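You operate a simulated robot arm through the tools that you are given. There is no shell and no other tool. Be economical: measure what you need, move in short steps, check, and stop when the job is done.

You run a simulated two-armed robot. Do the job below in one go: nothing can be reset, and whatever is moved stays where it is left.

## Task
Close the right cupboard door. Push the left cupboard door shut. Fetch the white clip and set it on the top of the packing bench. Fetch the purge tin marked "Purge 25" from the grey side table and set it on top of the low teal wheel. Take the small spool of blue filament and leave it on the top of the dryer. Take the small spool of purple filament from the top of the packing bench and leave it on the right lower shelf of the test bench. Shut the green bench drawer. Open the green bench door, fetch the black bung and set it on the upper shelf behind the green bench door and shut the door again. Do these in any order. Set down upright: purge tin.

It is judged by the outcome, as a careful person would: the job done as asked, and still so three seconds after it is handed in. It fails if anything else is knocked over, pushed out of place, dropped, spilled or broken.

## Robot
Two 7-joint arms with three-finger grippers on one trunk, on a base that drives. Base frame: it is fixed to the floor where the robot stands at the start and does not move with it; the origin is under the middle of the robot, x ahead of it, y to its left, z up. Lengths are in m, angles in degrees, forces in N, time in s.
The left shoulder is at the start at [0.07, 0.146, 0.912], the right one opposite. With the tool pointing down near the work surface each hand reaches from about 0.1 to 0.64 m from the robot's upright axis, wherever it stands, measured 20 degrees to its own side. Places, roughly: black bung (5x5x5 cm) [17.4, 3.4, 0.4]; green bench door [17.3, 2.7, 0.4]; green bench drawer [17.2, 1.6, 0.7]; left cupboard door [17.3, 0, 0.4]; low teal wheel [17.5, 0.5, 0.75]; purge tin [17.75, 0.75, 0.75]; right cupboard door [17.3, -0.4, 0.4]; right lower shelf of the test bench [17.6, 5.7, 0.3]; small spool of blue filament (14x14x5 cm) [17.5, 1.4, 0.8]; small spool of purple filament (14x14x5 cm) [17.4, 1.4, 0.8]; top of the dryer [14.7, 5.3, 1.5]; top of the packing bench [17.6, 2.2, 0.8]; upper shelf behind the green bench door [17.6, 2.7, 0.5]; white clip (4x3x2 cm) [17.8, 0.5, 0.8]. Payload 2.2 kg a hand.
The TCP of each hand is the grasp point between the finger pads, 0.028 m short of the fingertips. In the tool frame z runs along the fingers and y along their closing line. Largest opening 0.102 m; the body of the gripper starts 0.071 m behind the TCP.
Orientation is that of the tool frame in the base frame, as [roll, pitch, yaw] about the fixed x, y, z axes, in that order (R = Rz(yaw) Ry(pitch) Rx(roll)). With the fingers straight down and closing along the base's y, the tool's x points along the base's -x, its y along +y and its z along -z.

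## Interface
- The arms move only by the tool step_arm. It takes "left_steps", "right_steps" or both (then of equal length, played together; a hand with none holds still); each is a list of rows, each a list of 7 numbers: the shift along the tool's x, y, z in cm, then the turn, a rotation vector about the tool's x, y, z in degrees, then the opening, from 0 (shut) to 1 (fully open). In form: [[tx, ty, tz, wx, wy, wz, grip], ...]. A call has 1 to 20 rows; each row shifts and turns the commanded pose from where the row before left it, along the tool's axes as they then stand. Rows are played at 5 a second. More than 0.05 m and 8.6 degrees between two rows, or a gripper value outside its range, and nothing of the call is played. A pose out of reach is approached as far as the arm can. The call stops where the force on the tool passes 40 N (or 10 N more than at its start, if that is more) or the arm is blocked; 0.2 s more then pass. The fingers move at their own pace and stop on an object; they squeeze with about 43 N. The grip force told is the motor's: it shows also when the fingers shut on nothing. Time passes only in rows, and 0.2 s behind the last, so rows that do not move let the fingers close. The reply holds the time, the measured pose of the TCP, the force on the tool along the base axes, the opening and the grip force, in the units named above and with some noise, with the torque about the TCP (base axes, N m) and any sound that the robot's microphone picked up.
- Cameras (640 x 400 px; columns grow to the right, rows downward): "scene" is now at [0.1355, 0.0125, 1.1431]; the picture's right is [0.15, -0.99, 0.00], its down [-0.56, -0.09, -0.83] and it looks along [0.82, 0.13, -0.56] (base axes); focal length 214 px, centre (320, 200). "left" rides on the left gripper at [0.072, 0.038, -0.086] in its tool frame; the picture's right is [-0.46, 0.89, 0.00], its down [-0.60, -0.32, -0.73] and it looks along [-0.65, -0.34, 0.68] (tool axes); focal length 256 px, centre (320, 200). "right" rides on the right gripper at [0.069, 0.044, -0.086] in its tool frame; the picture's right is [-0.53, 0.85, 0.00], its down [-0.58, -0.36, -0.73] and it looks along [-0.62, -0.39, 0.68] (tool axes); focal length 256 px, centre (320, 200). There is no depth. A picture from a camera that has moved, and an enlarged one, comes with that camera's place and axes in the base frame and with its lens.
- grab_frame(camera): a new picture of that camera. It takes no simulated time.
- raise_lower(by): slides the trunk up (or, below 0, down) by that many m; the arms and the scene camera ride with it, the base frame stays. It gives what a move gives, with no picture.
- base_move(legs): drives the robot by 1 to 6 legs, each [ahead, left, turn to the left] in m, m and degrees, along the robot's own axes; the way and the turn of a leg run together, so that a leg with both is an arc; at most 1.5 m and 180 degrees a leg. The arms and the cameras ride along, it lands a little off, and it stops where it bumps. It gives what a move gives.
- aim_head(pan, tilt): turns the head with the scene camera to pan (to the left, within 86 degrees either way) and tilt (down, from -29 to 69), counted from straight ahead of the robot. It gives what a move gives.
- inspect(camera, box): a new picture of the part [left, top, right, bottom] of that camera's present view, enlarged. It takes no simulated time.
- hand_in(): hands the job in; it is judged then, once.

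Go step by step. Nothing tells you exact positions but the pictures and the camera data: compare them with the known pose of the tool, close in by small moves and look again before you grip or let go. The budget is 217 turns and 220 pictures, counting those below and the enlarged ones. Unless the task says otherwise, let go and move clear before handing in.

The tools are called after "Emit:" as a command line: name --argument value ..., lists and objects as JSON in quotes. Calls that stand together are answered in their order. step_arm: Moves the arms, as the interface text tells. Its arguments: {"type":"object","properties":{"left_steps":{"type":"array","items":{"type":"array","items":{"type":"number"}}},"right_steps":{"type":"array","items":{"type":"array","items":{"type":"number"}}}},"required":[]} The other tools are called the same way: raise_lower (by) slides the trunk up or down; base_move (legs) drives the base; aim_head (pan, tilt) turns the head that bears the scene camera; grab_frame (camera) takes a picture; inspect (camera, box) takes an enlarged picture of a part of a camera's view; hand_in () hands the job in.

At the start:

```text
t: 0.0
left_tcp_pos: [0.4489, 0.181, 0.6556]
left_tcp_rot: [-180.0, 0.0, 180.0]
left_wrist_force: [-0.7, -0.3, -0.6]
left_wrist_torque: [-0.01, 0.02, -0.02]
left_grip_width: 0.1021
left_gripper_force: 0.2
right_tcp_pos: [0.3265, -0.1249, 0.5787]
right_tcp_rot: [-179.9, -0.1, -180.0]
right_wrist_force: [-0.3, 1.0, 0.2]
right_wrist_torque: [0.02, 0.03, 0.01]
right_grip_width: 0.102
right_gripper_force: 0.0
trunk travel left (down, up): [-0.45, 0.49]
robot x, y, heading: [0.0023, 0.0013, -0.1]
head pan, tilt: [8.7, 34.3]
```

scene: 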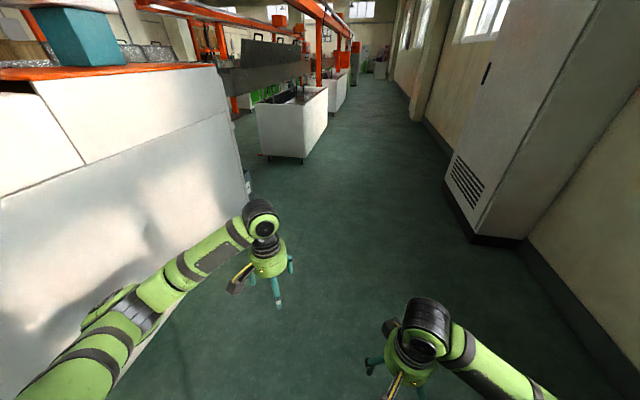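
right: 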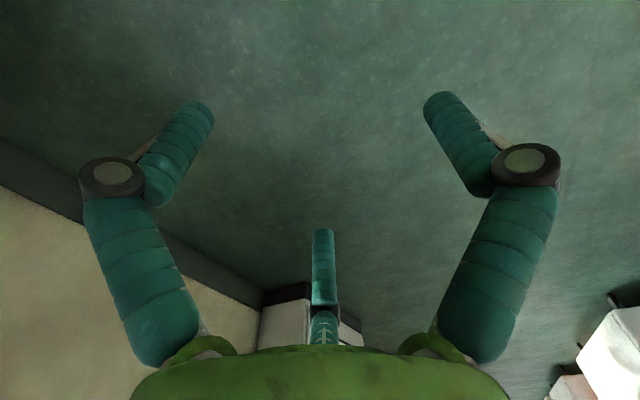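
left: 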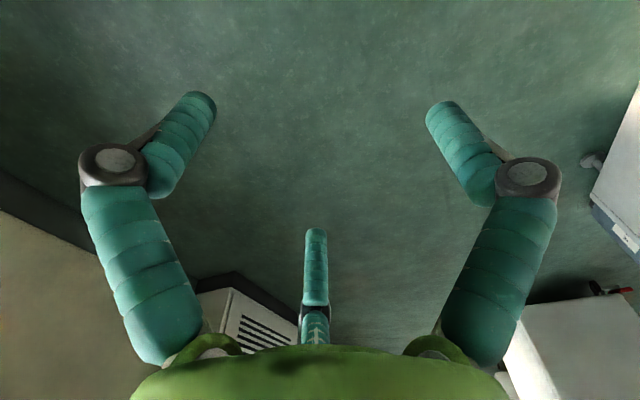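

I see a long aisle ahead with a machine on the left and a locker on the right; the work area is about 17 m ahead. I level the head to plan the drive.

Emit:
aim_head --pan 0 --tilt 10

Emit:
grab_frame --camera "scene"

```text
t: 0.9
left_tcp_pos: [0.4486, 0.1803, 0.6566]
left_tcp_rot: [-179.9, 0.0, 180.0]
left_wrist_force: [-0.5, -0.8, 0.1]
left_wrist_torque: [0.02, -0.01, -0.03]
left_grip_width: 0.1021
left_gripper_force: 0.1
right_tcp_pos: [0.3269, -0.1227, 0.5792]
right_tcp_rot: [-180.0, 0.0, -180.0]
right_wrist_force: [0.3, -0.2, -0.3]
right_wrist_torque: [-0.01, 0.03, -0.01]
right_grip_width: 0.1021
right_gripper_force: 0.0
trunk travel left (down, up): [-0.45, 0.49]
robot x, y, heading: [-0.0007, 0.0035, 0.1]
head pan, tilt: [0.0, 10.0]
```

```text
216 pictures are left
camera scene: at [0.1411, -0.0009, 1.1821], right [0.0, -1.0, 0.0], down [-0.17, 0.0, -0.98], along [0.98, 0.0, -0.17], focal length 214 px, centre (320, 200)
```

scene: 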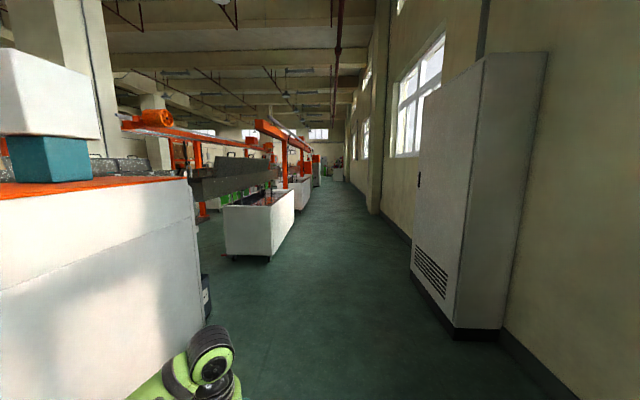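

The aisle runs about along x, free from y≈-0.95 to 0.58. I drive down it in stages.

Emit:
base_move --legs '[[1.5, -0.15, 0], [1.5, 0, 0], [1.5, 0, 0], [1.5, 0, 0]]'

Emit:
grab_frame --camera "scene"

```text
refused: leg 1 is longer than a leg can be; nothing moved
```

```text
215 pictures are left
camera scene: at [0.1411, -0.0009, 1.1821], right [0.0, -1.0, 0.0], down [-0.17, 0.0, -0.98], along [0.98, 0.0, -0.17], focal length 214 px, centre (320, 200)
```

scene: 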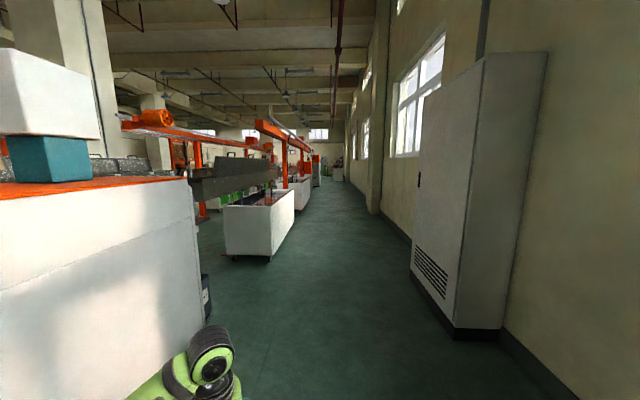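

The first leg was slightly over the limit; I shorten it.

Emit:
base_move --legs '[[1.48, -0.15, 0], [1.5, 0, 0], [1.5, 0, 0], [1.5, 0, 0]]'

```text
t: 29.2
left_tcp_pos: [6.3931, -0.1374, 0.657]
left_tcp_rot: [180.0, 0.0, 178.6]
left_wrist_force: [-1.3, -0.1, 0.3]
left_wrist_torque: [-0.01, -0.01, 0.0]
left_grip_width: 0.1021
left_gripper_force: 0.1
right_tcp_pos: [6.2626, -0.4408, 0.5789]
right_tcp_rot: [179.9, -0.1, 178.6]
right_wrist_force: [-1.1, -0.2, -0.3]
right_wrist_torque: [0.0, 0.0, 0.01]
right_grip_width: 0.1021
right_gripper_force: 0.1
trunk travel left (down, up): [-0.45, 0.49]
robot x, y, heading: [5.9396, -0.3066, -1.3]
head pan, tilt: [0.0, 10.0]
```

Emit:
grab_frame --camera "scene"

```text
214 pictures are left
camera scene: at [6.0801, -0.3132, 1.1822], right [-0.03, -1.0, 0.0], down [-0.17, 0.0, -0.98], along [0.98, -0.02, -0.17], focal length 214 px, centre (320, 200)
```

scene: 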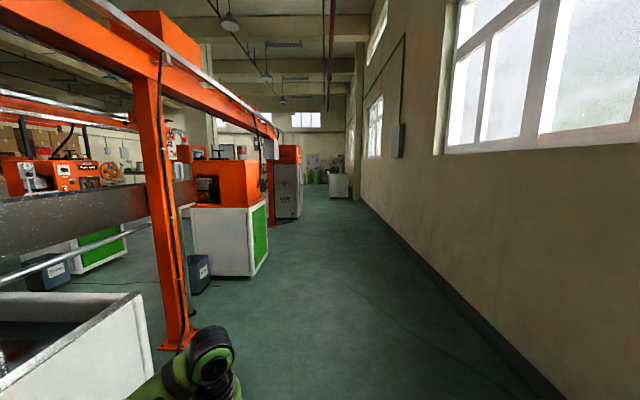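

The aisle continues clear; I drive on about 5 m.

Emit:
base_move --legs '[[1.49, 0, 1.3], [1.5, 0, 0], [1.5, 0, 0], [0.8, 0, 0]]'

Emit:
grab_frame --camera "scene"

```text
t: 48.5
left_tcp_pos: [10.451, -0.0912, 0.6545]
left_tcp_rot: [179.2, -0.1, -179.0]
left_wrist_force: [0.4, 0.0, 0.8]
left_wrist_torque: [-0.01, 0.04, 0.05]
left_grip_width: 0.1022
left_gripper_force: 0.1
right_tcp_pos: [10.3556, -0.3995, 0.5845]
right_tcp_rot: [179.7, 1.0, -177.6]
right_wrist_force: [-0.4, 0.6, -0.7]
right_wrist_torque: [0.02, 0.02, 0.0]
right_grip_width: 0.1021
right_gripper_force: 0.2
trunk travel left (down, up): [-0.45, 0.49]
robot x, y, heading: [10.0309, -0.2843, 2.2]
head pan, tilt: [0.0, 10.0]
stopped in leg 3: the robot was blocked; the commanded pose is now the measured one
```

```text
213 pictures are left
camera scene: at [10.1545, -0.287, 1.1848], right [0.04, -1.0, 0.0], down [-0.16, 0.0, -0.99], along [0.99, 0.04, -0.16], focal length 214 px, centre (320, 200)
```

scene: 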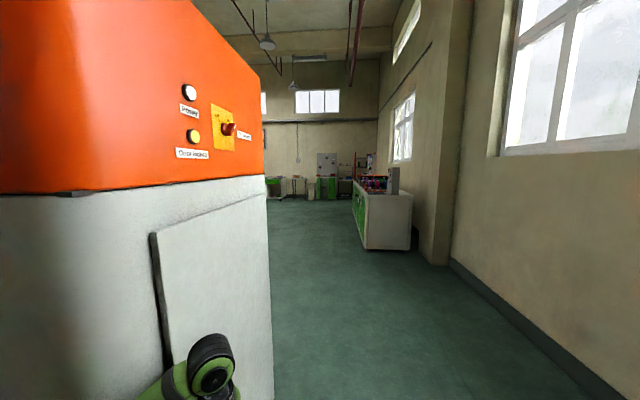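

The left arm brushed the grey machine; I back off, shift right, and continue past it.

Emit:
base_move --legs '[[-0.15, 0, -2.2], [0, -0.35, 0], [1.5, 0, 0], [0.5, 0, 0]]'

Emit:
grab_frame --camera "scene"

```text
t: 61.2
left_tcp_pos: [12.3031, -0.487, 0.6454]
left_tcp_rot: [179.6, -1.5, 178.0]
left_wrist_force: [0.6, -0.2, 0.6]
left_wrist_torque: [0.03, -0.02, -0.04]
left_grip_width: 0.102
left_gripper_force: 0.1
right_tcp_pos: [12.1897, -0.7893, 0.5788]
right_tcp_rot: [-180.0, 0.1, 179.2]
right_wrist_force: [0.0, -0.2, 0.4]
right_wrist_torque: [0.0, 0.0, 0.01]
right_grip_width: 0.1022
right_gripper_force: 0.0
trunk travel left (down, up): [-0.45, 0.49]
robot x, y, heading: [11.8596, -0.657, -0.9]
head pan, tilt: [0.0, 10.0]
```

```text
212 pictures are left
camera scene: at [12.0049, -0.6627, 1.1821], right [-0.02, -1.0, 0.0], down [-0.17, 0.0, -0.98], along [0.98, -0.02, -0.17], focal length 214 px, centre (320, 200)
```

scene: 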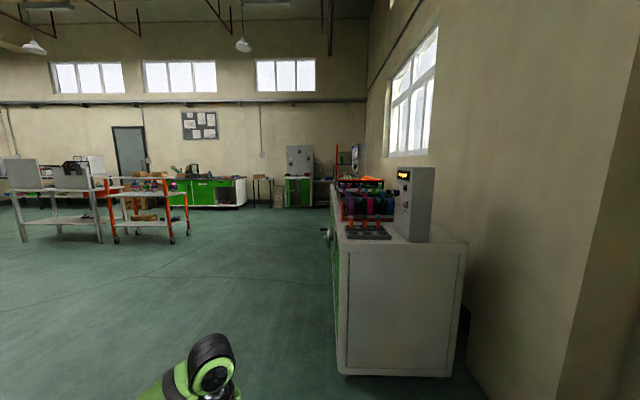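

The room opens up here; the target benches stand on the far wall. I enlarge that part of the view.

Emit:
inspect --camera "scene" --box '[100, 130, 360, 250]'

Emit:
aim_head --pan 50 --tilt 10

Emit:
grab_frame --camera "scene"

```text
2.46 times, centred on (230, 190) of scene
camera zoom: at [12.0049, -0.6627, 1.1821], right [-0.02, -1.0, 0.0], down [-0.17, 0.0, -0.98], along [0.98, -0.02, -0.17], focal length 528 px, centre (542, 225)
```

zoom: 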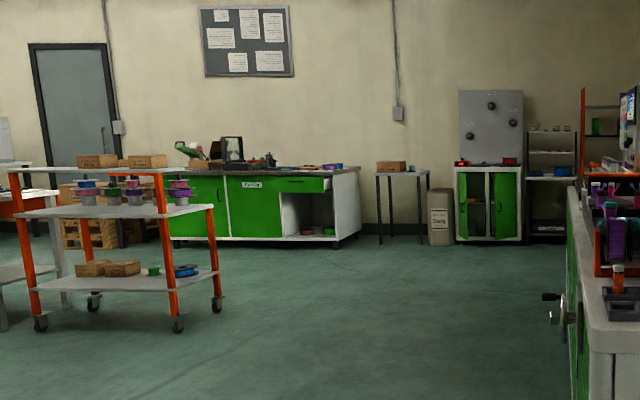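

```text
t: 62.4
left_tcp_pos: [12.3041, -0.4871, 0.6457]
left_tcp_rot: [179.6, -1.6, 178.0]
left_wrist_force: [0.1, 0.1, 0.3]
left_wrist_torque: [-0.02, -0.02, -0.01]
left_grip_width: 0.1018
left_gripper_force: 0.1
right_tcp_pos: [12.1875, -0.7879, 0.579]
right_tcp_rot: [180.0, -0.1, 179.1]
right_wrist_force: [0.0, 0.2, -0.4]
right_wrist_torque: [0.0, 0.0, 0.01]
right_grip_width: 0.1022
right_gripper_force: 0.1
trunk travel left (down, up): [-0.45, 0.49]
robot x, y, heading: [11.8661, -0.6565, -0.7]
head pan, tilt: [50.0, 10.0]
```

```text
210 pictures are left
camera scene: at [11.9725, -0.591, 1.1822], right [0.76, -0.66, 0.0], down [-0.11, -0.13, -0.98], along [0.65, 0.74, -0.17], focal length 214 px, centre (320, 200)
```

scene: 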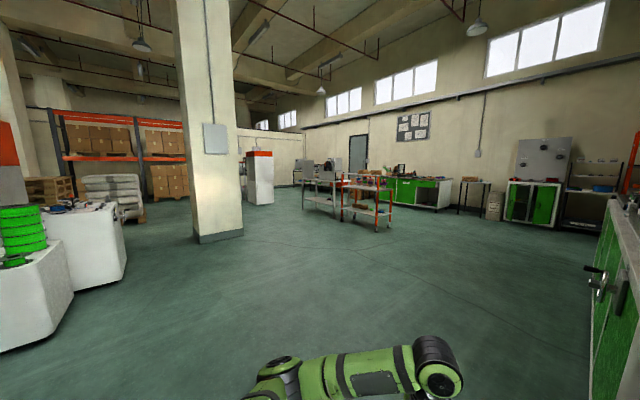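

I now see the cupboard with both doors ajar, the side table, green bench with its drawer open, cart, dryer and test bench. I drive toward the cupboard.

Emit:
base_move --legs '[[0.5, 0.8, 0], [1.5, 0, 0], [1.4, 0, 0]]'

Emit:
aim_head --pan 0 --tilt 20

Emit:
grab_frame --camera "scene"

```text
t: 81.1
left_tcp_pos: [15.7389, 0.3657, 0.6443]
left_tcp_rot: [179.6, -1.5, 178.6]
left_wrist_force: [-0.4, 0.3, -0.7]
left_wrist_torque: [0.01, -0.01, 0.0]
left_grip_width: 0.1018
left_gripper_force: 0.0
right_tcp_pos: [15.6286, 0.0633, 0.5806]
right_tcp_rot: [-180.0, 0.1, 180.0]
right_wrist_force: [0.2, 0.9, -0.2]
right_wrist_torque: [-0.01, -0.02, 0.01]
right_grip_width: 0.1021
right_gripper_force: 0.0
trunk travel left (down, up): [-0.45, 0.49]
robot x, y, heading: [15.304, 0.1857, -0.3]
head pan, tilt: [50.0, 10.0]
```

```text
t: 82.3
left_tcp_pos: [15.7392, 0.3663, 0.646]
left_tcp_rot: [179.5, -1.5, 178.7]
left_wrist_force: [-0.2, 0.6, 0.1]
left_wrist_torque: [0.0, 0.0, -0.04]
left_grip_width: 0.1018
left_gripper_force: 0.1
right_tcp_pos: [15.6292, 0.0642, 0.58]
right_tcp_rot: [-179.9, 0.0, 179.9]
right_wrist_force: [0.0, -1.0, -0.2]
right_wrist_torque: [0.03, 0.01, -0.01]
right_grip_width: 0.1018
right_gripper_force: 0.0
trunk travel left (down, up): [-0.45, 0.49]
robot x, y, heading: [15.3017, 0.1899, -0.1]
head pan, tilt: [0.0, 20.0]
```

```text
209 pictures are left
camera scene: at [15.4434, 0.1878, 1.1659], right [0.0, -1.0, 0.0], down [-0.34, 0.0, -0.94], along [0.94, 0.0, -0.34], focal length 214 px, centre (320, 200)
```

scene: 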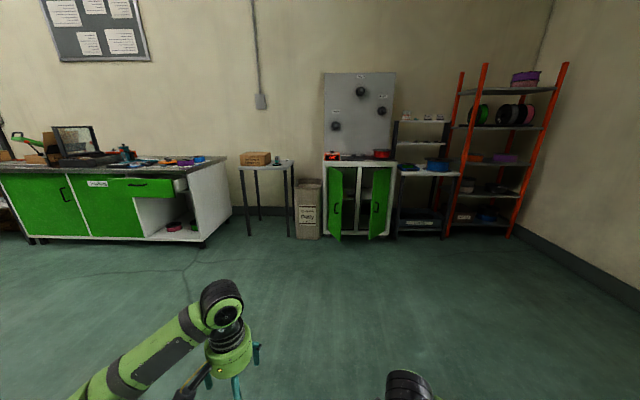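

Emit:
inspect --camera "scene" --box '[230, 130, 420, 250]'

Emit:
inspect --camera "scene" --box '[0, 110, 240, 260]'

```text
3.33 times, centred on (325, 190) of scene
camera zoom: at [15.4434, 0.1878, 1.1659], right [0.0, -1.0, 0.0], down [-0.34, 0.0, -0.94], along [0.94, 0.0, -0.34], focal length 715 px, centre (303, 233)
```

zoom: 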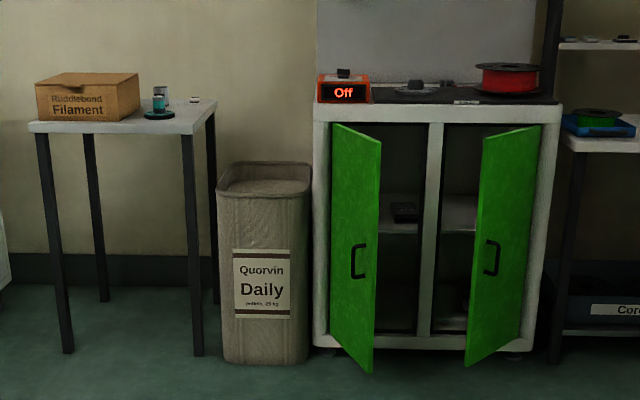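

```text
2.67 times, centred on (120, 185) of scene
camera zoom: at [15.4434, 0.1878, 1.1659], right [0.0, -1.0, 0.0], down [-0.34, 0.0, -0.94], along [0.94, 0.0, -0.34], focal length 572 px, centre (853, 240)
```

zoom: 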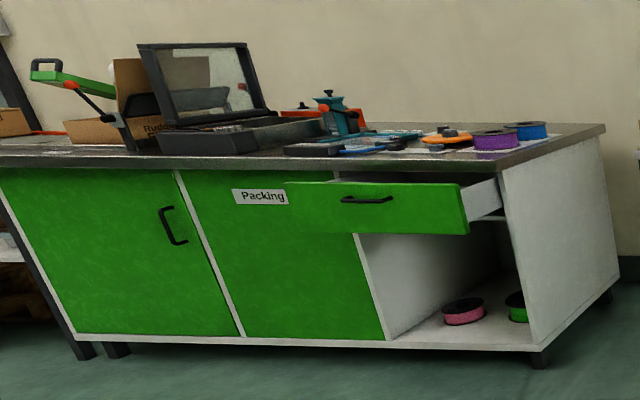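

Both doors stand ajar (free edges near x≈17.15–17.25, y≈0 and -0.26). I turn both hands to point forward, fingers shut, for pushing.

Emit:
step_arm --left_steps '[[-4, 0, 0, 0, 0, 0, 0], [-4, 0, 0, 0, -8, 0, 0], [0, 0, 0, 0, -8.2, 0, 0], [0, 0, 0, 0, -8.2, 0, 0], [0, 0, 0, 0, -8.2, 0, 0], [0, 0, 0, 0, -8.2, 0, 0], [0, 0, 0, 0, -8.2, 0, 0], [0, 0, 0, 0, -8.2, 0, 0], [0, 0, 0, 0, -8.2, 0, 0], [0, 0, 0, 0, -8.2, 0, 0], [0, 0, 0, 0, -8.2, 0, 0], [0, 0, 0, 0, 0, 0, 0]]' --right_steps '[[-5, 0, -3.5, 0, 0, 0, 0], [-5, 0, -3.5, 0, -8.2, 0, 0], [-5, 0, 0, 0, -8.2, 0, 0], [-4, 0, 0, 0, -8.2, 0, 0], [0, 0, 0, 0, -8.2, 0, 0], [0, 0, 0, 0, -8.2, 0, 0], [0, 0, 0, 0, -8.2, 0, 0], [0, 0, 0, 0, -8.2, 0, 0], [0, 0, 0, 0, -8.2, 0, 0], [0, 0, 0, 0, -8.2, 0, 0], [0, 0, 0, 0, -8.2, 0, 0], [0, 0, 0, 0, -8, 0, 0]]'

Emit:
grab_frame --camera "scene"

```text
refused: row 1 steps farther than a row can; nothing moved
```

```text
206 pictures are left
camera scene: at [15.4434, 0.1878, 1.1659], right [0.0, -1.0, 0.0], down [-0.34, 0.0, -0.94], along [0.94, 0.0, -0.34], focal length 214 px, centre (320, 200)
```

scene: 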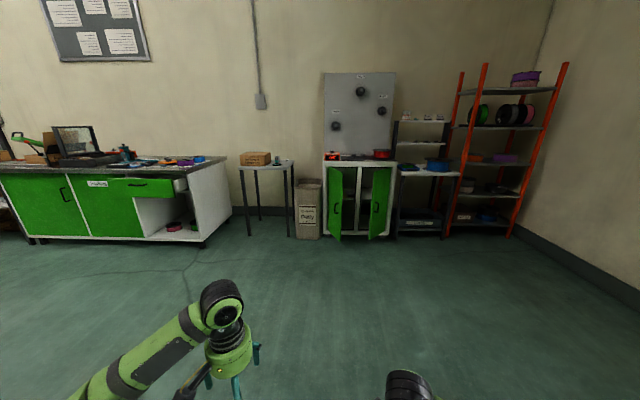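

I keep each row under 5 cm in total and retry.

Emit:
step_arm --left_steps '[[-4, 0, 0, 0, 0, 0, 0], [-4, 0, 0, 0, -8, 0, 0], [0, 0, 0, 0, -8.2, 0, 0], [0, 0, 0, 0, -8.2, 0, 0], [0, 0, 0, 0, -8.2, 0, 0], [0, 0, 0, 0, -8.2, 0, 0], [0, 0, 0, 0, -8.2, 0, 0], [0, 0, 0, 0, -8.2, 0, 0], [0, 0, 0, 0, -8.2, 0, 0], [0, 0, 0, 0, -8.2, 0, 0], [0, 0, 0, 0, -8.2, 0, 0], [0, 0, 0, 0, 0, 0, 0]]' --right_steps '[[-4, 0, -2.5, 0, 0, 0, 0], [-4, 0, -2.5, 0, -8.2, 0, 0], [-4, 0, 0, 0, -8.2, 0, 0], [-4, 0, 0, 0, -8.2, 0, 0], [0, 0, 0, 0, -8.2, 0, 0], [0, 0, 0, 0, -8.2, 0, 0], [0, 0, 0, 0, -8.2, 0, 0], [0, 0, 0, 0, -8.2, 0, 0], [0, 0, 0, 0, -8.2, 0, 0], [0, 0, 0, 0, -8.2, 0, 0], [0, 0, 0, 0, -8.2, 0, 0], [0, 0, 0, 0, -8, 0, 0]]'

```text
t: 84.9
left_tcp_pos: [15.8204, 0.3653, 0.6429]
left_tcp_rot: [177.2, 80.4, 175.9]
left_wrist_force: [-0.5, -0.1, 0.0]
left_wrist_torque: [0.02, 0.0, -0.04]
left_grip_width: 0.0024
left_gripper_force: 31.7
right_tcp_pos: [15.7866, 0.064, 0.6453]
right_tcp_rot: [5.7, 89.9, 5.6]
right_wrist_force: [-0.4, -0.3, -0.3]
right_wrist_torque: [0.01, 0.03, 0.01]
right_grip_width: 0.002
right_gripper_force: 31.0
trunk travel left (down, up): [-0.45, 0.49]
robot x, y, heading: [15.3015, 0.1867, -0.1]
head pan, tilt: [0.0, 20.0]
```

Hands point forward. I drive up in front of the doors, keeping a gap.

Emit:
base_move --legs '[[1.1, -0.35, 0]]'

Emit:
aim_head --pan 0 --tilt 35

Emit:
grab_frame --camera "scene"

```text
t: 90.8
left_tcp_pos: [16.9166, 0.0248, 0.6427]
left_tcp_rot: [177.3, 80.3, 177.0]
left_wrist_force: [-0.5, -0.2, 0.4]
left_wrist_torque: [-0.02, -0.02, -0.01]
left_grip_width: 0.0021
left_gripper_force: 31.7
right_tcp_pos: [16.8901, -0.2782, 0.6454]
right_tcp_rot: [174.7, 89.9, 175.7]
right_wrist_force: [0.2, 1.0, 0.8]
right_wrist_torque: [-0.01, 0.04, 0.02]
right_grip_width: 0.0023
right_gripper_force: 31.5
trunk travel left (down, up): [-0.45, 0.49]
robot x, y, heading: [16.4034, -0.162, 1.0]
head pan, tilt: [0.0, 20.0]
```

```text
t: 91.5
left_tcp_pos: [16.917, 0.0248, 0.6421]
left_tcp_rot: [177.3, 80.4, 177.0]
left_wrist_force: [0.1, -0.6, 0.2]
left_wrist_torque: [0.03, -0.04, -0.01]
left_grip_width: 0.0023
left_gripper_force: 31.3
right_tcp_pos: [16.8897, -0.2767, 0.6452]
right_tcp_rot: [178.2, 89.9, 179.1]
right_wrist_force: [0.2, -0.1, 0.1]
right_wrist_torque: [0.0, -0.02, -0.01]
right_grip_width: 0.0021
right_gripper_force: 31.6
trunk travel left (down, up): [-0.45, 0.49]
robot x, y, heading: [16.4042, -0.16, 0.8]
head pan, tilt: [0.0, 35.0]
```

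```text
205 pictures are left
camera scene: at [16.5393, -0.1601, 1.1421], right [0.02, -1.0, 0.0], down [-0.57, -0.01, -0.82], along [0.82, 0.01, -0.57], focal length 214 px, centre (320, 200)
```

scene: 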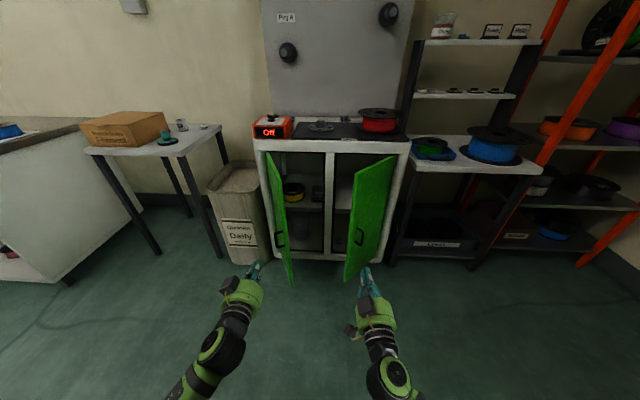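

Left door free edge about (17.18,-0.03), right one about (17.26,-0.30). I shift hands to the outer faces and drive in 0.25 m.

Emit:
step_arm --left_steps '[[0, 4.5, 0, 0, -4, 0, 0], [0, 1, 0, 0, -5, 0, 0]]' --right_steps '[[0, -4, 0, 0, 0, 0, 0], [0, -4, 0, 0, 0, 0, 0]]'

Emit:
base_move --legs '[[0.25, 0, -0.8]]'

Emit:
grab_frame --camera "scene"

```text
t: 92.2
left_tcp_pos: [16.9179, 0.0772, 0.6444]
left_tcp_rot: [144.5, 89.2, 144.1]
left_wrist_force: [0.5, -0.2, 0.5]
left_wrist_torque: [0.02, 0.01, 0.03]
left_grip_width: 0.0021
left_gripper_force: 31.8
right_tcp_pos: [16.8926, -0.356, 0.6475]
right_tcp_rot: [5.6, 89.9, 6.6]
right_wrist_force: [0.5, -1.5, -0.8]
right_wrist_torque: [0.0, -0.03, 0.05]
right_grip_width: 0.002
right_gripper_force: 31.4
trunk travel left (down, up): [-0.45, 0.49]
robot x, y, heading: [16.4039, -0.1625, 0.9]
head pan, tilt: [0.0, 35.0]
```

```text
t: 94.0
left_tcp_pos: [17.1702, 0.0784, 0.6423]
left_tcp_rot: [147.8, 89.2, 147.2]
left_wrist_force: [0.1, -0.3, 0.4]
left_wrist_torque: [0.02, -0.03, -0.01]
left_grip_width: 0.0021
left_gripper_force: 31.7
right_tcp_pos: [17.1417, -0.3548, 0.6464]
right_tcp_rot: [-35.5, 89.9, -34.8]
right_wrist_force: [0.7, -0.7, 0.4]
right_wrist_torque: [0.06, 0.0, -0.02]
right_grip_width: 0.0019
right_gripper_force: 31.4
trunk travel left (down, up): [-0.45, 0.49]
robot x, y, heading: [16.6526, -0.1569, 0.5]
head pan, tilt: [0.0, 35.0]
```

```text
204 pictures are left
camera scene: at [16.7903, -0.1577, 1.142], right [0.01, -1.0, 0.0], down [-0.57, -0.01, -0.82], along [0.82, 0.01, -0.57], focal length 214 px, centre (320, 200)
```

scene: 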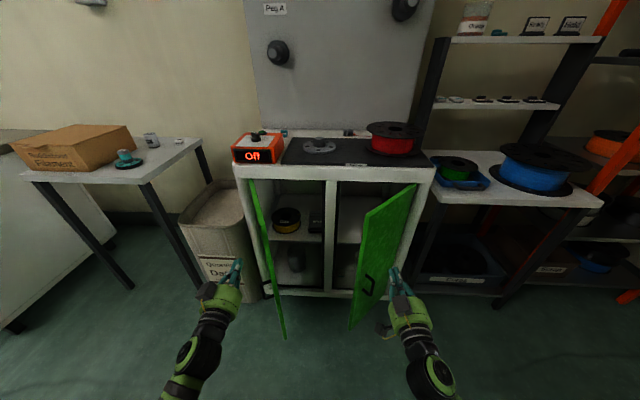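

Hands sit on the outer sides. Pushing the right door first, forward and a bit to the left.

Emit:
step_arm --right_steps '[[0, 0, 3, 0, 0, 0, 0], [0, 0, 3, 0, 0, 0, 0], [0, 0.5, 3, 0, 0, 0, 0], [0, 1, 3, 0, 0, 0, 0], [0, 1, 3, 0, 0, 0, 0], [0, 1, 3, 0, 0, 0, 0], [0, 1, 3, 0, 0, 0, 0]]'

Emit:
grab_frame --camera "scene"

```text
t: 95.6
left_tcp_pos: [17.1701, 0.0794, 0.6431]
left_tcp_rot: [148.6, 89.1, 148.0]
left_wrist_force: [-0.2, 0.1, 0.1]
left_wrist_torque: [-0.01, 0.0, -0.06]
left_grip_width: 0.0023
left_gripper_force: 31.7
right_tcp_pos: [17.3523, -0.3059, 0.6456]
right_tcp_rot: [-100.5, 89.9, -100.0]
right_wrist_force: [0.1, -0.6, 0.6]
right_wrist_torque: [0.01, 0.01, 0.0]
right_grip_width: 0.0018
right_gripper_force: 31.6
trunk travel left (down, up): [-0.45, 0.49]
robot x, y, heading: [16.6537, -0.1582, 0.8]
head pan, tilt: [0.0, 35.0]
```

```text
203 pictures are left
camera scene: at [16.7902, -0.1573, 1.142], right [0.01, -1.0, 0.0], down [-0.57, -0.01, -0.82], along [0.82, 0.01, -0.57], focal length 214 px, centre (320, 200)
```

scene: 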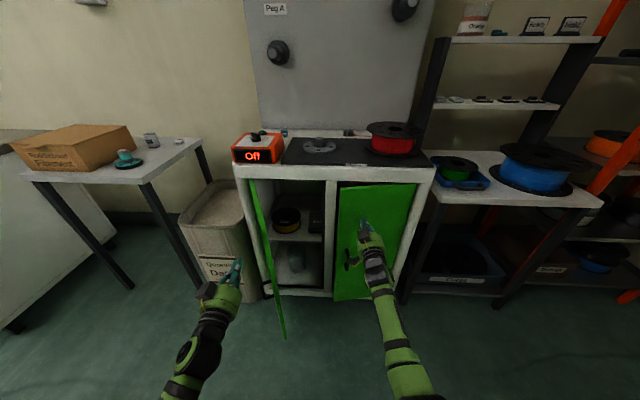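

The right door is nearly shut; push on until it resists.

Emit:
step_arm --right_steps '[[0, 0.5, 1.5, 0, 0, 0, 0], [0, 0.5, 1.5, 0, 0, 0, 0], [0, 0, 1.5, 0, 0, 0, 0], [0, 0, 1.5, 0, 0, 0, 0], [0, 0, 1, 0, 0, 0, 0], [0, 0, 1, 0, 0, 0, 0]]'

Emit:
grab_frame --camera "scene"

```text
t: 96.7
left_tcp_pos: [17.166, 0.0788, 0.6479]
left_tcp_rot: [130.5, 89.4, 129.6]
left_wrist_force: [-0.3, -0.6, 0.0]
left_wrist_torque: [0.0, 0.0, 0.02]
left_grip_width: 0.0018
left_gripper_force: 31.5
right_tcp_pos: [17.4088, -0.2972, 0.6489]
right_tcp_rot: [7.0, 89.9, 7.7]
right_wrist_force: [-32.9, -1.1, 9.8]
right_wrist_torque: [0.01, -0.23, -0.32]
right_grip_width: 0.0022
right_gripper_force: 30.8
trunk travel left (down, up): [-0.45, 0.49]
robot x, y, heading: [16.6539, -0.1566, 0.5]
head pan, tilt: [0.0, 35.0]
stopped in row 5 (right hand): the force on the tool passed its limit at 54 N (the readings are from after the stop); the commanded pose is now the measured one
```

```text
202 pictures are left
camera scene: at [16.7822, -0.1576, 1.1431], right [0.01, -1.0, 0.0], down [-0.57, 0.0, -0.82], along [0.82, 0.01, -0.57], focal length 214 px, centre (320, 200)
```

scene: 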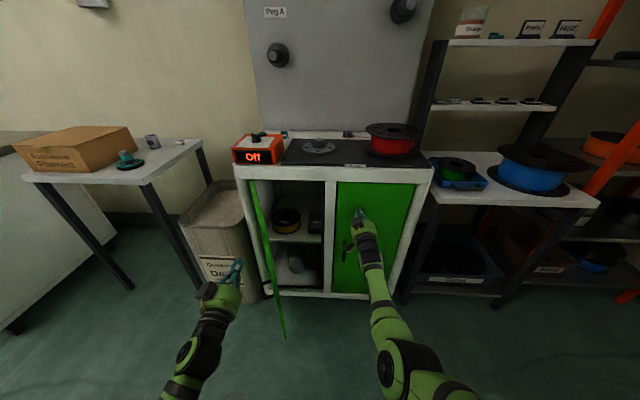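

Right door is shut. Now I withdraw the right hand and swing the left door around with the left hand.

Emit:
step_arm --right_steps '[[0, -0.5, -4, 0, 0, 0, 0], [0, -1, -4, 0, 0, 0, 0], [0, -1, -4, 0, 0, 0, 0], [0, -1, -4, 0, 0, 0, 0], [0, -1, -4, 0, 0, 0, 0]]'

Emit:
step_arm --left_steps '[[0, -3, 0.5, 0, 0, 0, 0], [0, -3, 0.5, 0, 0, 0, 0], [0, -3, 1, 0, 0, 0, 0], [0, -3, 1.5, 0, 0, 0, 0], [0, -3, 1.5, 0, 0, 0, 0], [0, -2, 2.5, 0, 0, 0, 0], [0, -2, 3, 0, 0, 0, 0], [0, -2, 3, 0, 0, 0, 0], [0, -1.5, 3, 0, 0, 0, 0], [0, -0.5, 3, 0, 0, 0, 0]]'

Emit:
grab_frame --camera "scene"

```text
t: 97.9
left_tcp_pos: [17.1684, 0.078, 0.6446]
left_tcp_rot: [144.9, 89.1, 144.3]
left_wrist_force: [0.0, -0.9, 0.2]
left_wrist_torque: [0.0, -0.01, -0.01]
left_grip_width: 0.0024
left_gripper_force: 31.7
right_tcp_pos: [17.2106, -0.3412, 0.6483]
right_tcp_rot: [-179.4, 89.5, -178.9]
right_wrist_force: [-0.8, -0.1, 0.0]
right_wrist_torque: [0.02, 0.0, -0.01]
right_grip_width: 0.0021
right_gripper_force: 30.7
trunk travel left (down, up): [-0.45, 0.49]
robot x, y, heading: [16.6544, -0.1612, 0.6]
head pan, tilt: [0.0, 35.0]
```

```text
t: 99.3
left_tcp_pos: [17.2354, -0.0377, 0.6069]
left_tcp_rot: [99.8, 78.2, 98.9]
left_wrist_force: [-0.2, -0.5, 0.3]
left_wrist_torque: [0.02, -0.01, 0.02]
left_grip_width: 0.0021
left_gripper_force: 31.3
right_tcp_pos: [17.2095, -0.3417, 0.6467]
right_tcp_rot: [-176.0, 89.5, -175.5]
right_wrist_force: [-0.3, -0.4, 0.4]
right_wrist_torque: [-0.03, 0.03, 0.01]
right_grip_width: 0.0023
right_gripper_force: 31.6
trunk travel left (down, up): [-0.45, 0.49]
robot x, y, heading: [16.6536, -0.1573, 0.7]
head pan, tilt: [0.0, 35.0]
stopped in row 7 (left hand): the arm was blocked; the commanded pose is now the measured one
```

```text
201 pictures are left
camera scene: at [16.7891, -0.1578, 1.1421], right [0.01, -1.0, 0.0], down [-0.57, -0.01, -0.82], along [0.82, 0.01, -0.57], focal length 214 px, centre (320, 200)
```

scene: 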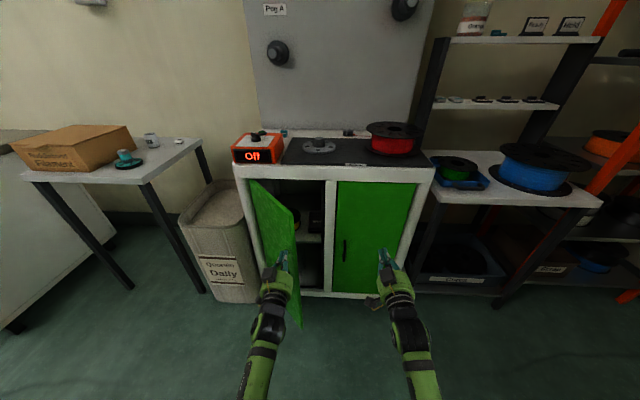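

The left arm stalled partway (joint posture, little force). I continue with mainly forward motion.

Emit:
step_arm --left_steps '[[0, 0, 2, 0, 0, 0, 0], [0, -0.5, 2, 0, 0, 0, 0], [0, -0.5, 2, 0, 0, 0, 0], [0, -0.5, 2, 0, 0, 0, 0], [0, -0.5, 2, 0, 0, 0, 0]]'

Emit:
grab_frame --camera "scene"

```text
t: 100.6
left_tcp_pos: [17.3288, 0.0197, 0.5744]
left_tcp_rot: [99.0, 69.9, 101.0]
left_wrist_force: [0.8, 0.0, -0.8]
left_wrist_torque: [0.01, 0.03, 0.0]
left_grip_width: 0.002
left_gripper_force: 31.7
right_tcp_pos: [17.2118, -0.3425, 0.6483]
right_tcp_rot: [-175.3, 89.5, -174.7]
right_wrist_force: [-0.1, -0.2, -0.2]
right_wrist_torque: [0.01, -0.03, 0.04]
right_grip_width: 0.002
right_gripper_force: 31.6
trunk travel left (down, up): [-0.45, 0.49]
robot x, y, heading: [16.6534, -0.1523, 0.3]
head pan, tilt: [0.0, 35.0]
stopped in row 5 (left hand): the arm was blocked; the commanded pose is now the measured one
```

```text
200 pictures are left
camera scene: at [16.7891, -0.1578, 1.142], right [0.01, -1.0, 0.0], down [-0.57, -0.01, -0.82], along [0.82, 0.01, -0.57], focal length 214 px, centre (320, 200)
```

scene: 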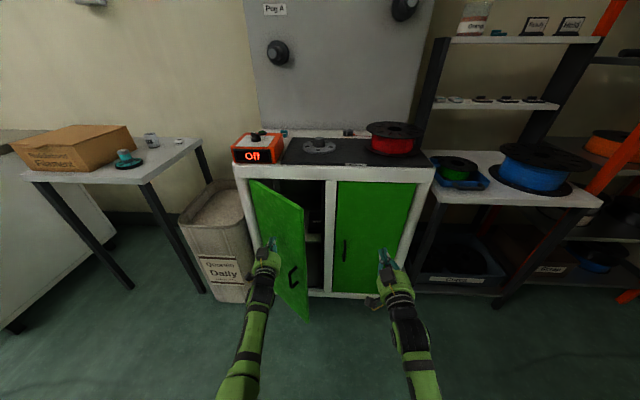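

The left hand slid toward the hinge. I withdraw it and use the right hand near the left door's free edge instead.

Emit:
step_arm --left_steps '[[0, 0, -4, 0, 0, 0, 0], [0, 0, -4, 0, 0, 0, 0], [0, 0, -4, 0, 0, 0, 0], [0, 0, -4, 0, 0, 0, 0], [0, 1, -4, 0, 0, 0, 0], [0, 2, -4, 0, 0, 0, 0], [0, 3, -3, 0, 0, 0, 0], [0, 4, 0, 0, 0, 0, 0], [0, 4, 0, 0, 0, 0, 0], [0, 3, 0, 0, 0, 0, 0]]'

Emit:
step_arm --right_steps '[[0, 0, -4, 0, 0, 0, 0], [0, 2, -4, 0, 0, 0, 0], [0, 4, 0, 0, 0, 0, 0], [0, 4, 0, 0, 0, 0, 0], [0, 4, 0, 0, 0, 0, 0], [0, 4, 0, 0, 0, 0, 0], [0, 4, 0, 0, 0, 0, 0], [0, 4, 0, 0, 0, 0, 0]]'

Emit:
grab_frame --camera "scene"

```text
t: 102.8
left_tcp_pos: [17.0528, 0.1686, 0.648]
left_tcp_rot: [98.7, 69.9, 100.7]
left_wrist_force: [-0.2, 0.2, 1.3]
left_wrist_torque: [0.03, 0.0, -0.04]
left_grip_width: 0.0018
left_gripper_force: 31.5
right_tcp_pos: [17.2107, -0.3427, 0.6466]
right_tcp_rot: [-175.8, 89.5, -175.2]
right_wrist_force: [0.7, 0.2, -0.3]
right_wrist_torque: [0.0, 0.0, -0.02]
right_grip_width: 0.0021
right_gripper_force: 31.4
trunk travel left (down, up): [-0.45, 0.49]
robot x, y, heading: [16.6494, -0.1579, 0.4]
head pan, tilt: [0.0, 35.0]
```

```text
t: 103.9
left_tcp_pos: [17.0537, 0.1677, 0.6481]
left_tcp_rot: [98.7, 69.9, 100.8]
left_wrist_force: [-0.5, -1.2, -0.4]
left_wrist_torque: [0.0, -0.02, -0.01]
left_grip_width: 0.0021
left_gripper_force: 31.3
right_tcp_pos: [17.122, -0.2563, 0.6304]
right_tcp_rot: [-89.6, 78.6, -84.7]
right_wrist_force: [0.0, 0.1, -0.1]
right_wrist_torque: [0.01, 0.02, 0.02]
right_grip_width: 0.0019
right_gripper_force: 31.7
trunk travel left (down, up): [-0.45, 0.49]
robot x, y, heading: [16.653, -0.1578, 0.6]
head pan, tilt: [0.0, 35.0]
stopped in row 5 (right hand): the arm was blocked; the commanded pose is now the measured one
```

```text
199 pictures are left
camera scene: at [16.7892, -0.1576, 1.1421], right [0.01, -1.0, 0.0], down [-0.57, -0.01, -0.82], along [0.82, 0.01, -0.57], focal length 214 px, centre (320, 200)
```

scene: 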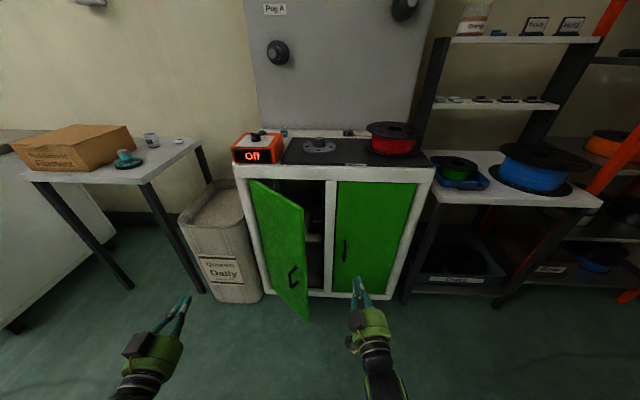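

The arms are limited near the centre line, so I strafe the base left to line the right hand up with the door's free edge.

Emit:
base_move --legs '[[0, 0.19, 0]]'

Emit:
step_arm --right_steps '[[0, 0, 3, 0, 0, 0, 0], [0, 0, 3, 0, 0, 0, 0], [0, -0.5, 3, 0, 0, 0, 0], [0, -1, 3, 0, 0, 0, 0], [0, -1, 3, 0, 0, 0, 0], [0, -1, 3, 0, 0, 0, 0], [0, 0, 3, 0, 0, 0, 0], [0, 0, 2, 0, 0, 0, 0], [0, 0, 2, 0, 0, 0, 0], [0, 0, 2, 0, 0, 0, 0], [0, 0, 2, 0, 0, 0, 0]]'

Emit:
grab_frame --camera "scene"

```text
t: 105.4
left_tcp_pos: [17.057, 0.3505, 0.6482]
left_tcp_rot: [98.7, 70.0, 100.3]
left_wrist_force: [-0.5, -0.3, -0.7]
left_wrist_torque: [0.03, 0.02, 0.0]
left_grip_width: 0.0022
left_gripper_force: 31.9
right_tcp_pos: [17.1203, -0.0751, 0.6309]
right_tcp_rot: [-89.2, 78.7, -84.9]
right_wrist_force: [0.2, 0.4, 0.0]
right_wrist_torque: [-0.04, -0.03, -0.03]
right_grip_width: 0.0021
right_gripper_force: 31.5
trunk travel left (down, up): [-0.45, 0.49]
robot x, y, heading: [16.6534, 0.0275, -0.0]
head pan, tilt: [0.0, 35.0]
```

```text
t: 107.8
left_tcp_pos: [17.0549, 0.3491, 0.6485]
left_tcp_rot: [98.9, 69.9, 100.3]
left_wrist_force: [-0.5, 0.0, -0.2]
left_wrist_torque: [0.01, -0.03, -0.02]
left_grip_width: 0.0023
left_gripper_force: 31.7
right_tcp_pos: [17.4141, -0.0902, 0.637]
right_tcp_rot: [-89.4, 78.7, -85.0]
right_wrist_force: [0.5, -0.4, 0.0]
right_wrist_torque: [-0.03, 0.01, -0.03]
right_grip_width: 0.0022
right_gripper_force: 31.8
trunk travel left (down, up): [-0.45, 0.49]
robot x, y, heading: [16.6521, 0.0272, -0.0]
head pan, tilt: [0.0, 35.0]
```

```text
198 pictures are left
camera scene: at [16.7886, 0.0268, 1.142], right [0.0, -1.0, 0.0], down [-0.57, 0.0, -0.82], along [0.82, 0.0, -0.57], focal length 214 px, centre (320, 200)
```

scene: 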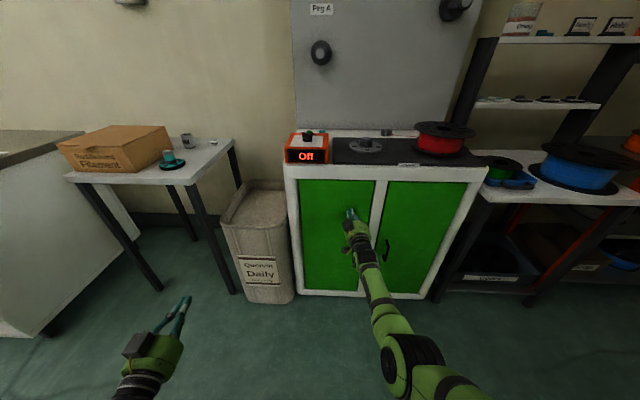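

Almost shut; push until resistance, then look at the gap.

Emit:
step_arm --right_steps '[[0, -0.3, 1, 0, 0, 0, 0], [0, -0.3, 1, 0, 0, 0, 0], [0, 0, 1, 0, 0, 0, 0], [0, 0, 1, 0, 0, 0, 0], [0, 0, 1, 0, 0, 0, 0]]'

Emit:
step_arm --right_steps '[[0, 0, -4, 0, 0, 0, 0], [0, 0, -4, 0, 0, 0, 0], [0, 0, -4, 0, 0, 0, 0], [0, 0, -4, 0, 0, 0, 0], [0, -3, -4, 0, 0, 0, 0], [0, -3, -4, 0, 0, 0, 0], [0, -3, -4, 0, 0, 0, 0], [0, -3, 0, 0, 0, 0, 0], [0, -3, 0, 0, 0, 0, 0]]'

Emit:
inspect --camera "scene" --box '[270, 130, 510, 310]'

Emit:
inspect --camera "scene" --box '[50, 110, 250, 235]'

```text
t: 108.3
left_tcp_pos: [17.0526, 0.3482, 0.6492]
left_tcp_rot: [97.8, 69.9, 99.3]
left_wrist_force: [-0.4, 0.2, -0.5]
left_wrist_torque: [0.01, 0.04, 0.02]
left_grip_width: 0.0021
left_gripper_force: 31.5
right_tcp_pos: [17.4186, -0.0902, 0.6367]
right_tcp_rot: [-88.8, 78.6, -84.3]
right_wrist_force: [-29.2, -0.8, 9.3]
right_wrist_torque: [-0.12, 0.0, -0.31]
right_grip_width: 0.0019
right_gripper_force: 31.2
trunk travel left (down, up): [-0.45, 0.49]
robot x, y, heading: [16.6514, 0.0274, 0.1]
head pan, tilt: [0.0, 35.0]
stopped in row 2 (right hand): the force on the tool passed its limit at 58 N (the readings are from after the stop); the commanded pose is now the measured one
```

```text
t: 110.3
left_tcp_pos: [17.0554, 0.3486, 0.6484]
left_tcp_rot: [98.7, 69.9, 100.2]
left_wrist_force: [0.3, -0.8, 0.8]
left_wrist_torque: [-0.01, 0.02, 0.0]
left_grip_width: 0.0019
left_gripper_force: 31.5
right_tcp_pos: [17.1523, -0.2579, 0.6595]
right_tcp_rot: [-91.7, 78.9, -87.2]
right_wrist_force: [-0.2, -0.1, -0.9]
right_wrist_torque: [-0.01, -0.02, -0.02]
right_grip_width: 0.0023
right_gripper_force: 31.0
trunk travel left (down, up): [-0.45, 0.49]
robot x, y, heading: [16.6507, 0.0267, 0.1]
head pan, tilt: [0.0, 35.0]
```

```text
2.22 times, centred on (390, 220) of scene
camera zoom: at [16.7876, 0.0262, 1.1421], right [0.0, -1.0, 0.0], down [-0.57, 0.0, -0.82], along [0.82, 0.0, -0.57], focal length 477 px, centre (164, 156)
```

zoom: 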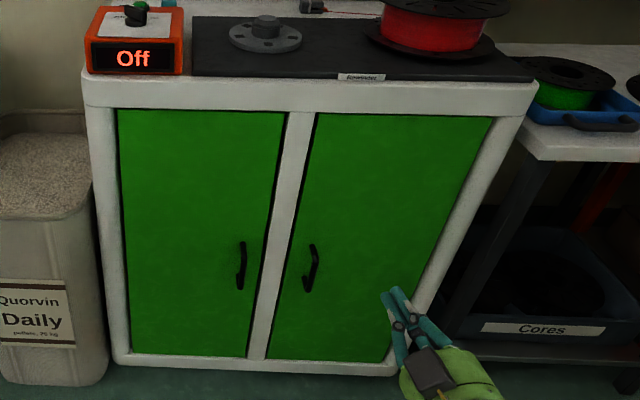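

```text
3.20 times, centred on (150, 172) of scene
camera zoom: at [16.7876, 0.0262, 1.1421], right [0.0, -1.0, 0.0], down [-0.57, 0.0, -0.82], along [0.82, 0.0, -0.57], focal length 686 px, centre (864, 288)
```

zoom: 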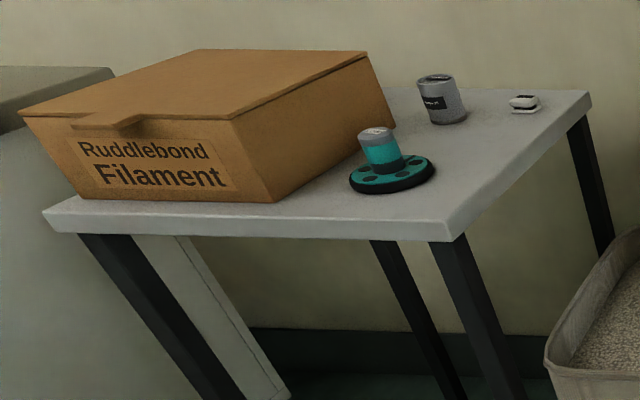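

Both cupboard doors are shut. The wheel, grey tin and white clip are on the side table. I raise the trunk so hands clear the table top and move over there.

Emit:
raise_lower --by 0.3

Emit:
base_move --legs '[[0, 0.75, 0]]'

Emit:
aim_head --pan 0 --tilt 40

Emit:
grab_frame --camera "scene"

```text
t: 113.3
left_tcp_pos: [17.0555, 0.3481, 0.9473]
left_tcp_rot: [98.8, 69.9, 100.3]
left_wrist_force: [-0.2, 0.1, 0.3]
left_wrist_torque: [0.01, 0.0, 0.01]
left_grip_width: 0.002
left_gripper_force: 31.5
right_tcp_pos: [17.1529, -0.2572, 0.9595]
right_tcp_rot: [-91.7, 78.8, -87.2]
right_wrist_force: [-0.3, -0.4, 0.2]
right_wrist_torque: [0.01, 0.01, 0.02]
right_grip_width: 0.0021
right_gripper_force: 31.8
trunk travel left (down, up): [-0.75, 0.19]
robot x, y, heading: [16.6506, 0.0279, -0.3]
head pan, tilt: [0.0, 35.0]
```

```text
t: 117.4
left_tcp_pos: [17.0386, 1.1237, 0.9479]
left_tcp_rot: [98.7, 70.0, 101.6]
left_wrist_force: [-0.3, -0.2, -0.5]
left_wrist_torque: [-0.01, 0.0, 0.01]
left_grip_width: 0.0021
left_gripper_force: 31.7
right_tcp_pos: [17.1507, 0.5198, 0.9587]
right_tcp_rot: [-91.7, 78.8, -85.9]
right_wrist_force: [-0.2, -0.6, -0.1]
right_wrist_torque: [0.02, 0.0, 0.01]
right_grip_width: 0.0022
right_gripper_force: 32.0
trunk travel left (down, up): [-0.75, 0.19]
robot x, y, heading: [16.6394, 0.7939, 1.2]
head pan, tilt: [0.0, 35.0]
```

```text
t: 118.1
left_tcp_pos: [17.038, 1.124, 0.9482]
left_tcp_rot: [98.7, 69.9, 101.6]
left_wrist_force: [0.2, 0.3, -0.6]
left_wrist_torque: [-0.02, 0.01, 0.04]
left_grip_width: 0.002
left_gripper_force: 31.1
right_tcp_pos: [17.1515, 0.5199, 0.9603]
right_tcp_rot: [-91.6, 78.7, -85.8]
right_wrist_force: [0.0, 0.9, 0.5]
right_wrist_torque: [0.03, 0.01, -0.03]
right_grip_width: 0.002
right_gripper_force: 30.9
trunk travel left (down, up): [-0.75, 0.19]
robot x, y, heading: [16.6432, 0.7931, 1.3]
head pan, tilt: [0.0, 40.0]
```

```text
195 pictures are left
camera scene: at [16.7763, 0.795, 1.4345], right [0.02, -1.0, 0.0], down [-0.64, -0.02, -0.77], along [0.77, 0.02, -0.64], focal length 214 px, centre (320, 200)
```

scene: 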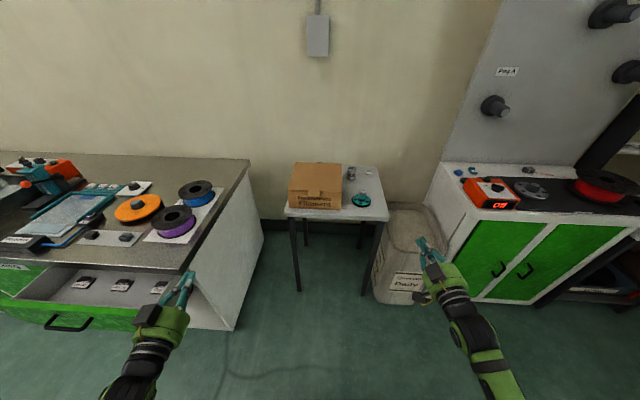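

Emit:
inspect --camera "scene" --box '[280, 150, 400, 225]'

Emit:
inspect --camera "scene" --box '[0, 140, 270, 310]'

```text
5.33 times, centred on (340, 188) of scene
camera zoom: at [16.7763, 0.795, 1.4345], right [0.02, -1.0, 0.0], down [-0.64, -0.02, -0.77], along [0.77, 0.02, -0.64], focal length 1144 px, centre (213, 267)
```

zoom: 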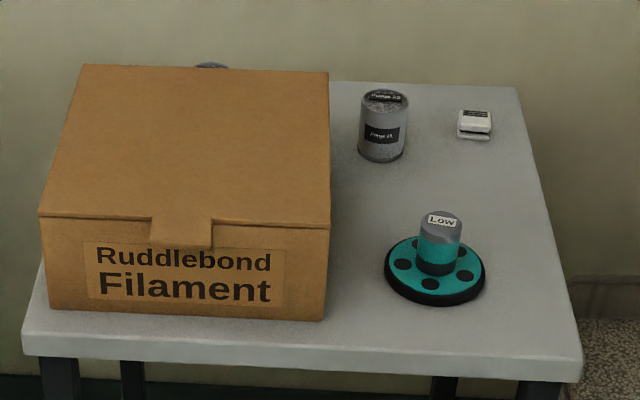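

```text
2.35 times, centred on (135, 225) of scene
camera zoom: at [16.7763, 0.795, 1.4345], right [0.02, -1.0, 0.0], down [-0.64, -0.02, -0.77], along [0.77, 0.02, -0.64], focal length 505 px, centre (755, 141)
```

zoom: 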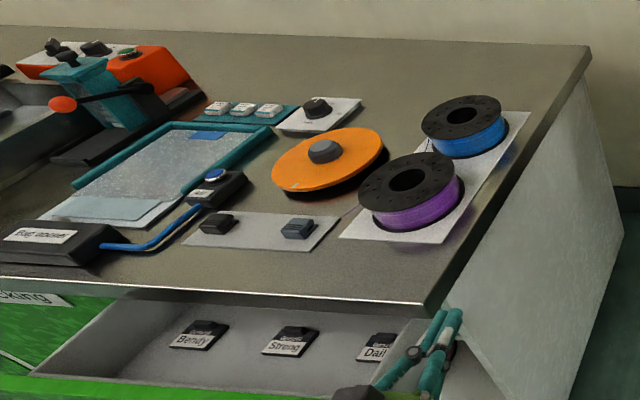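

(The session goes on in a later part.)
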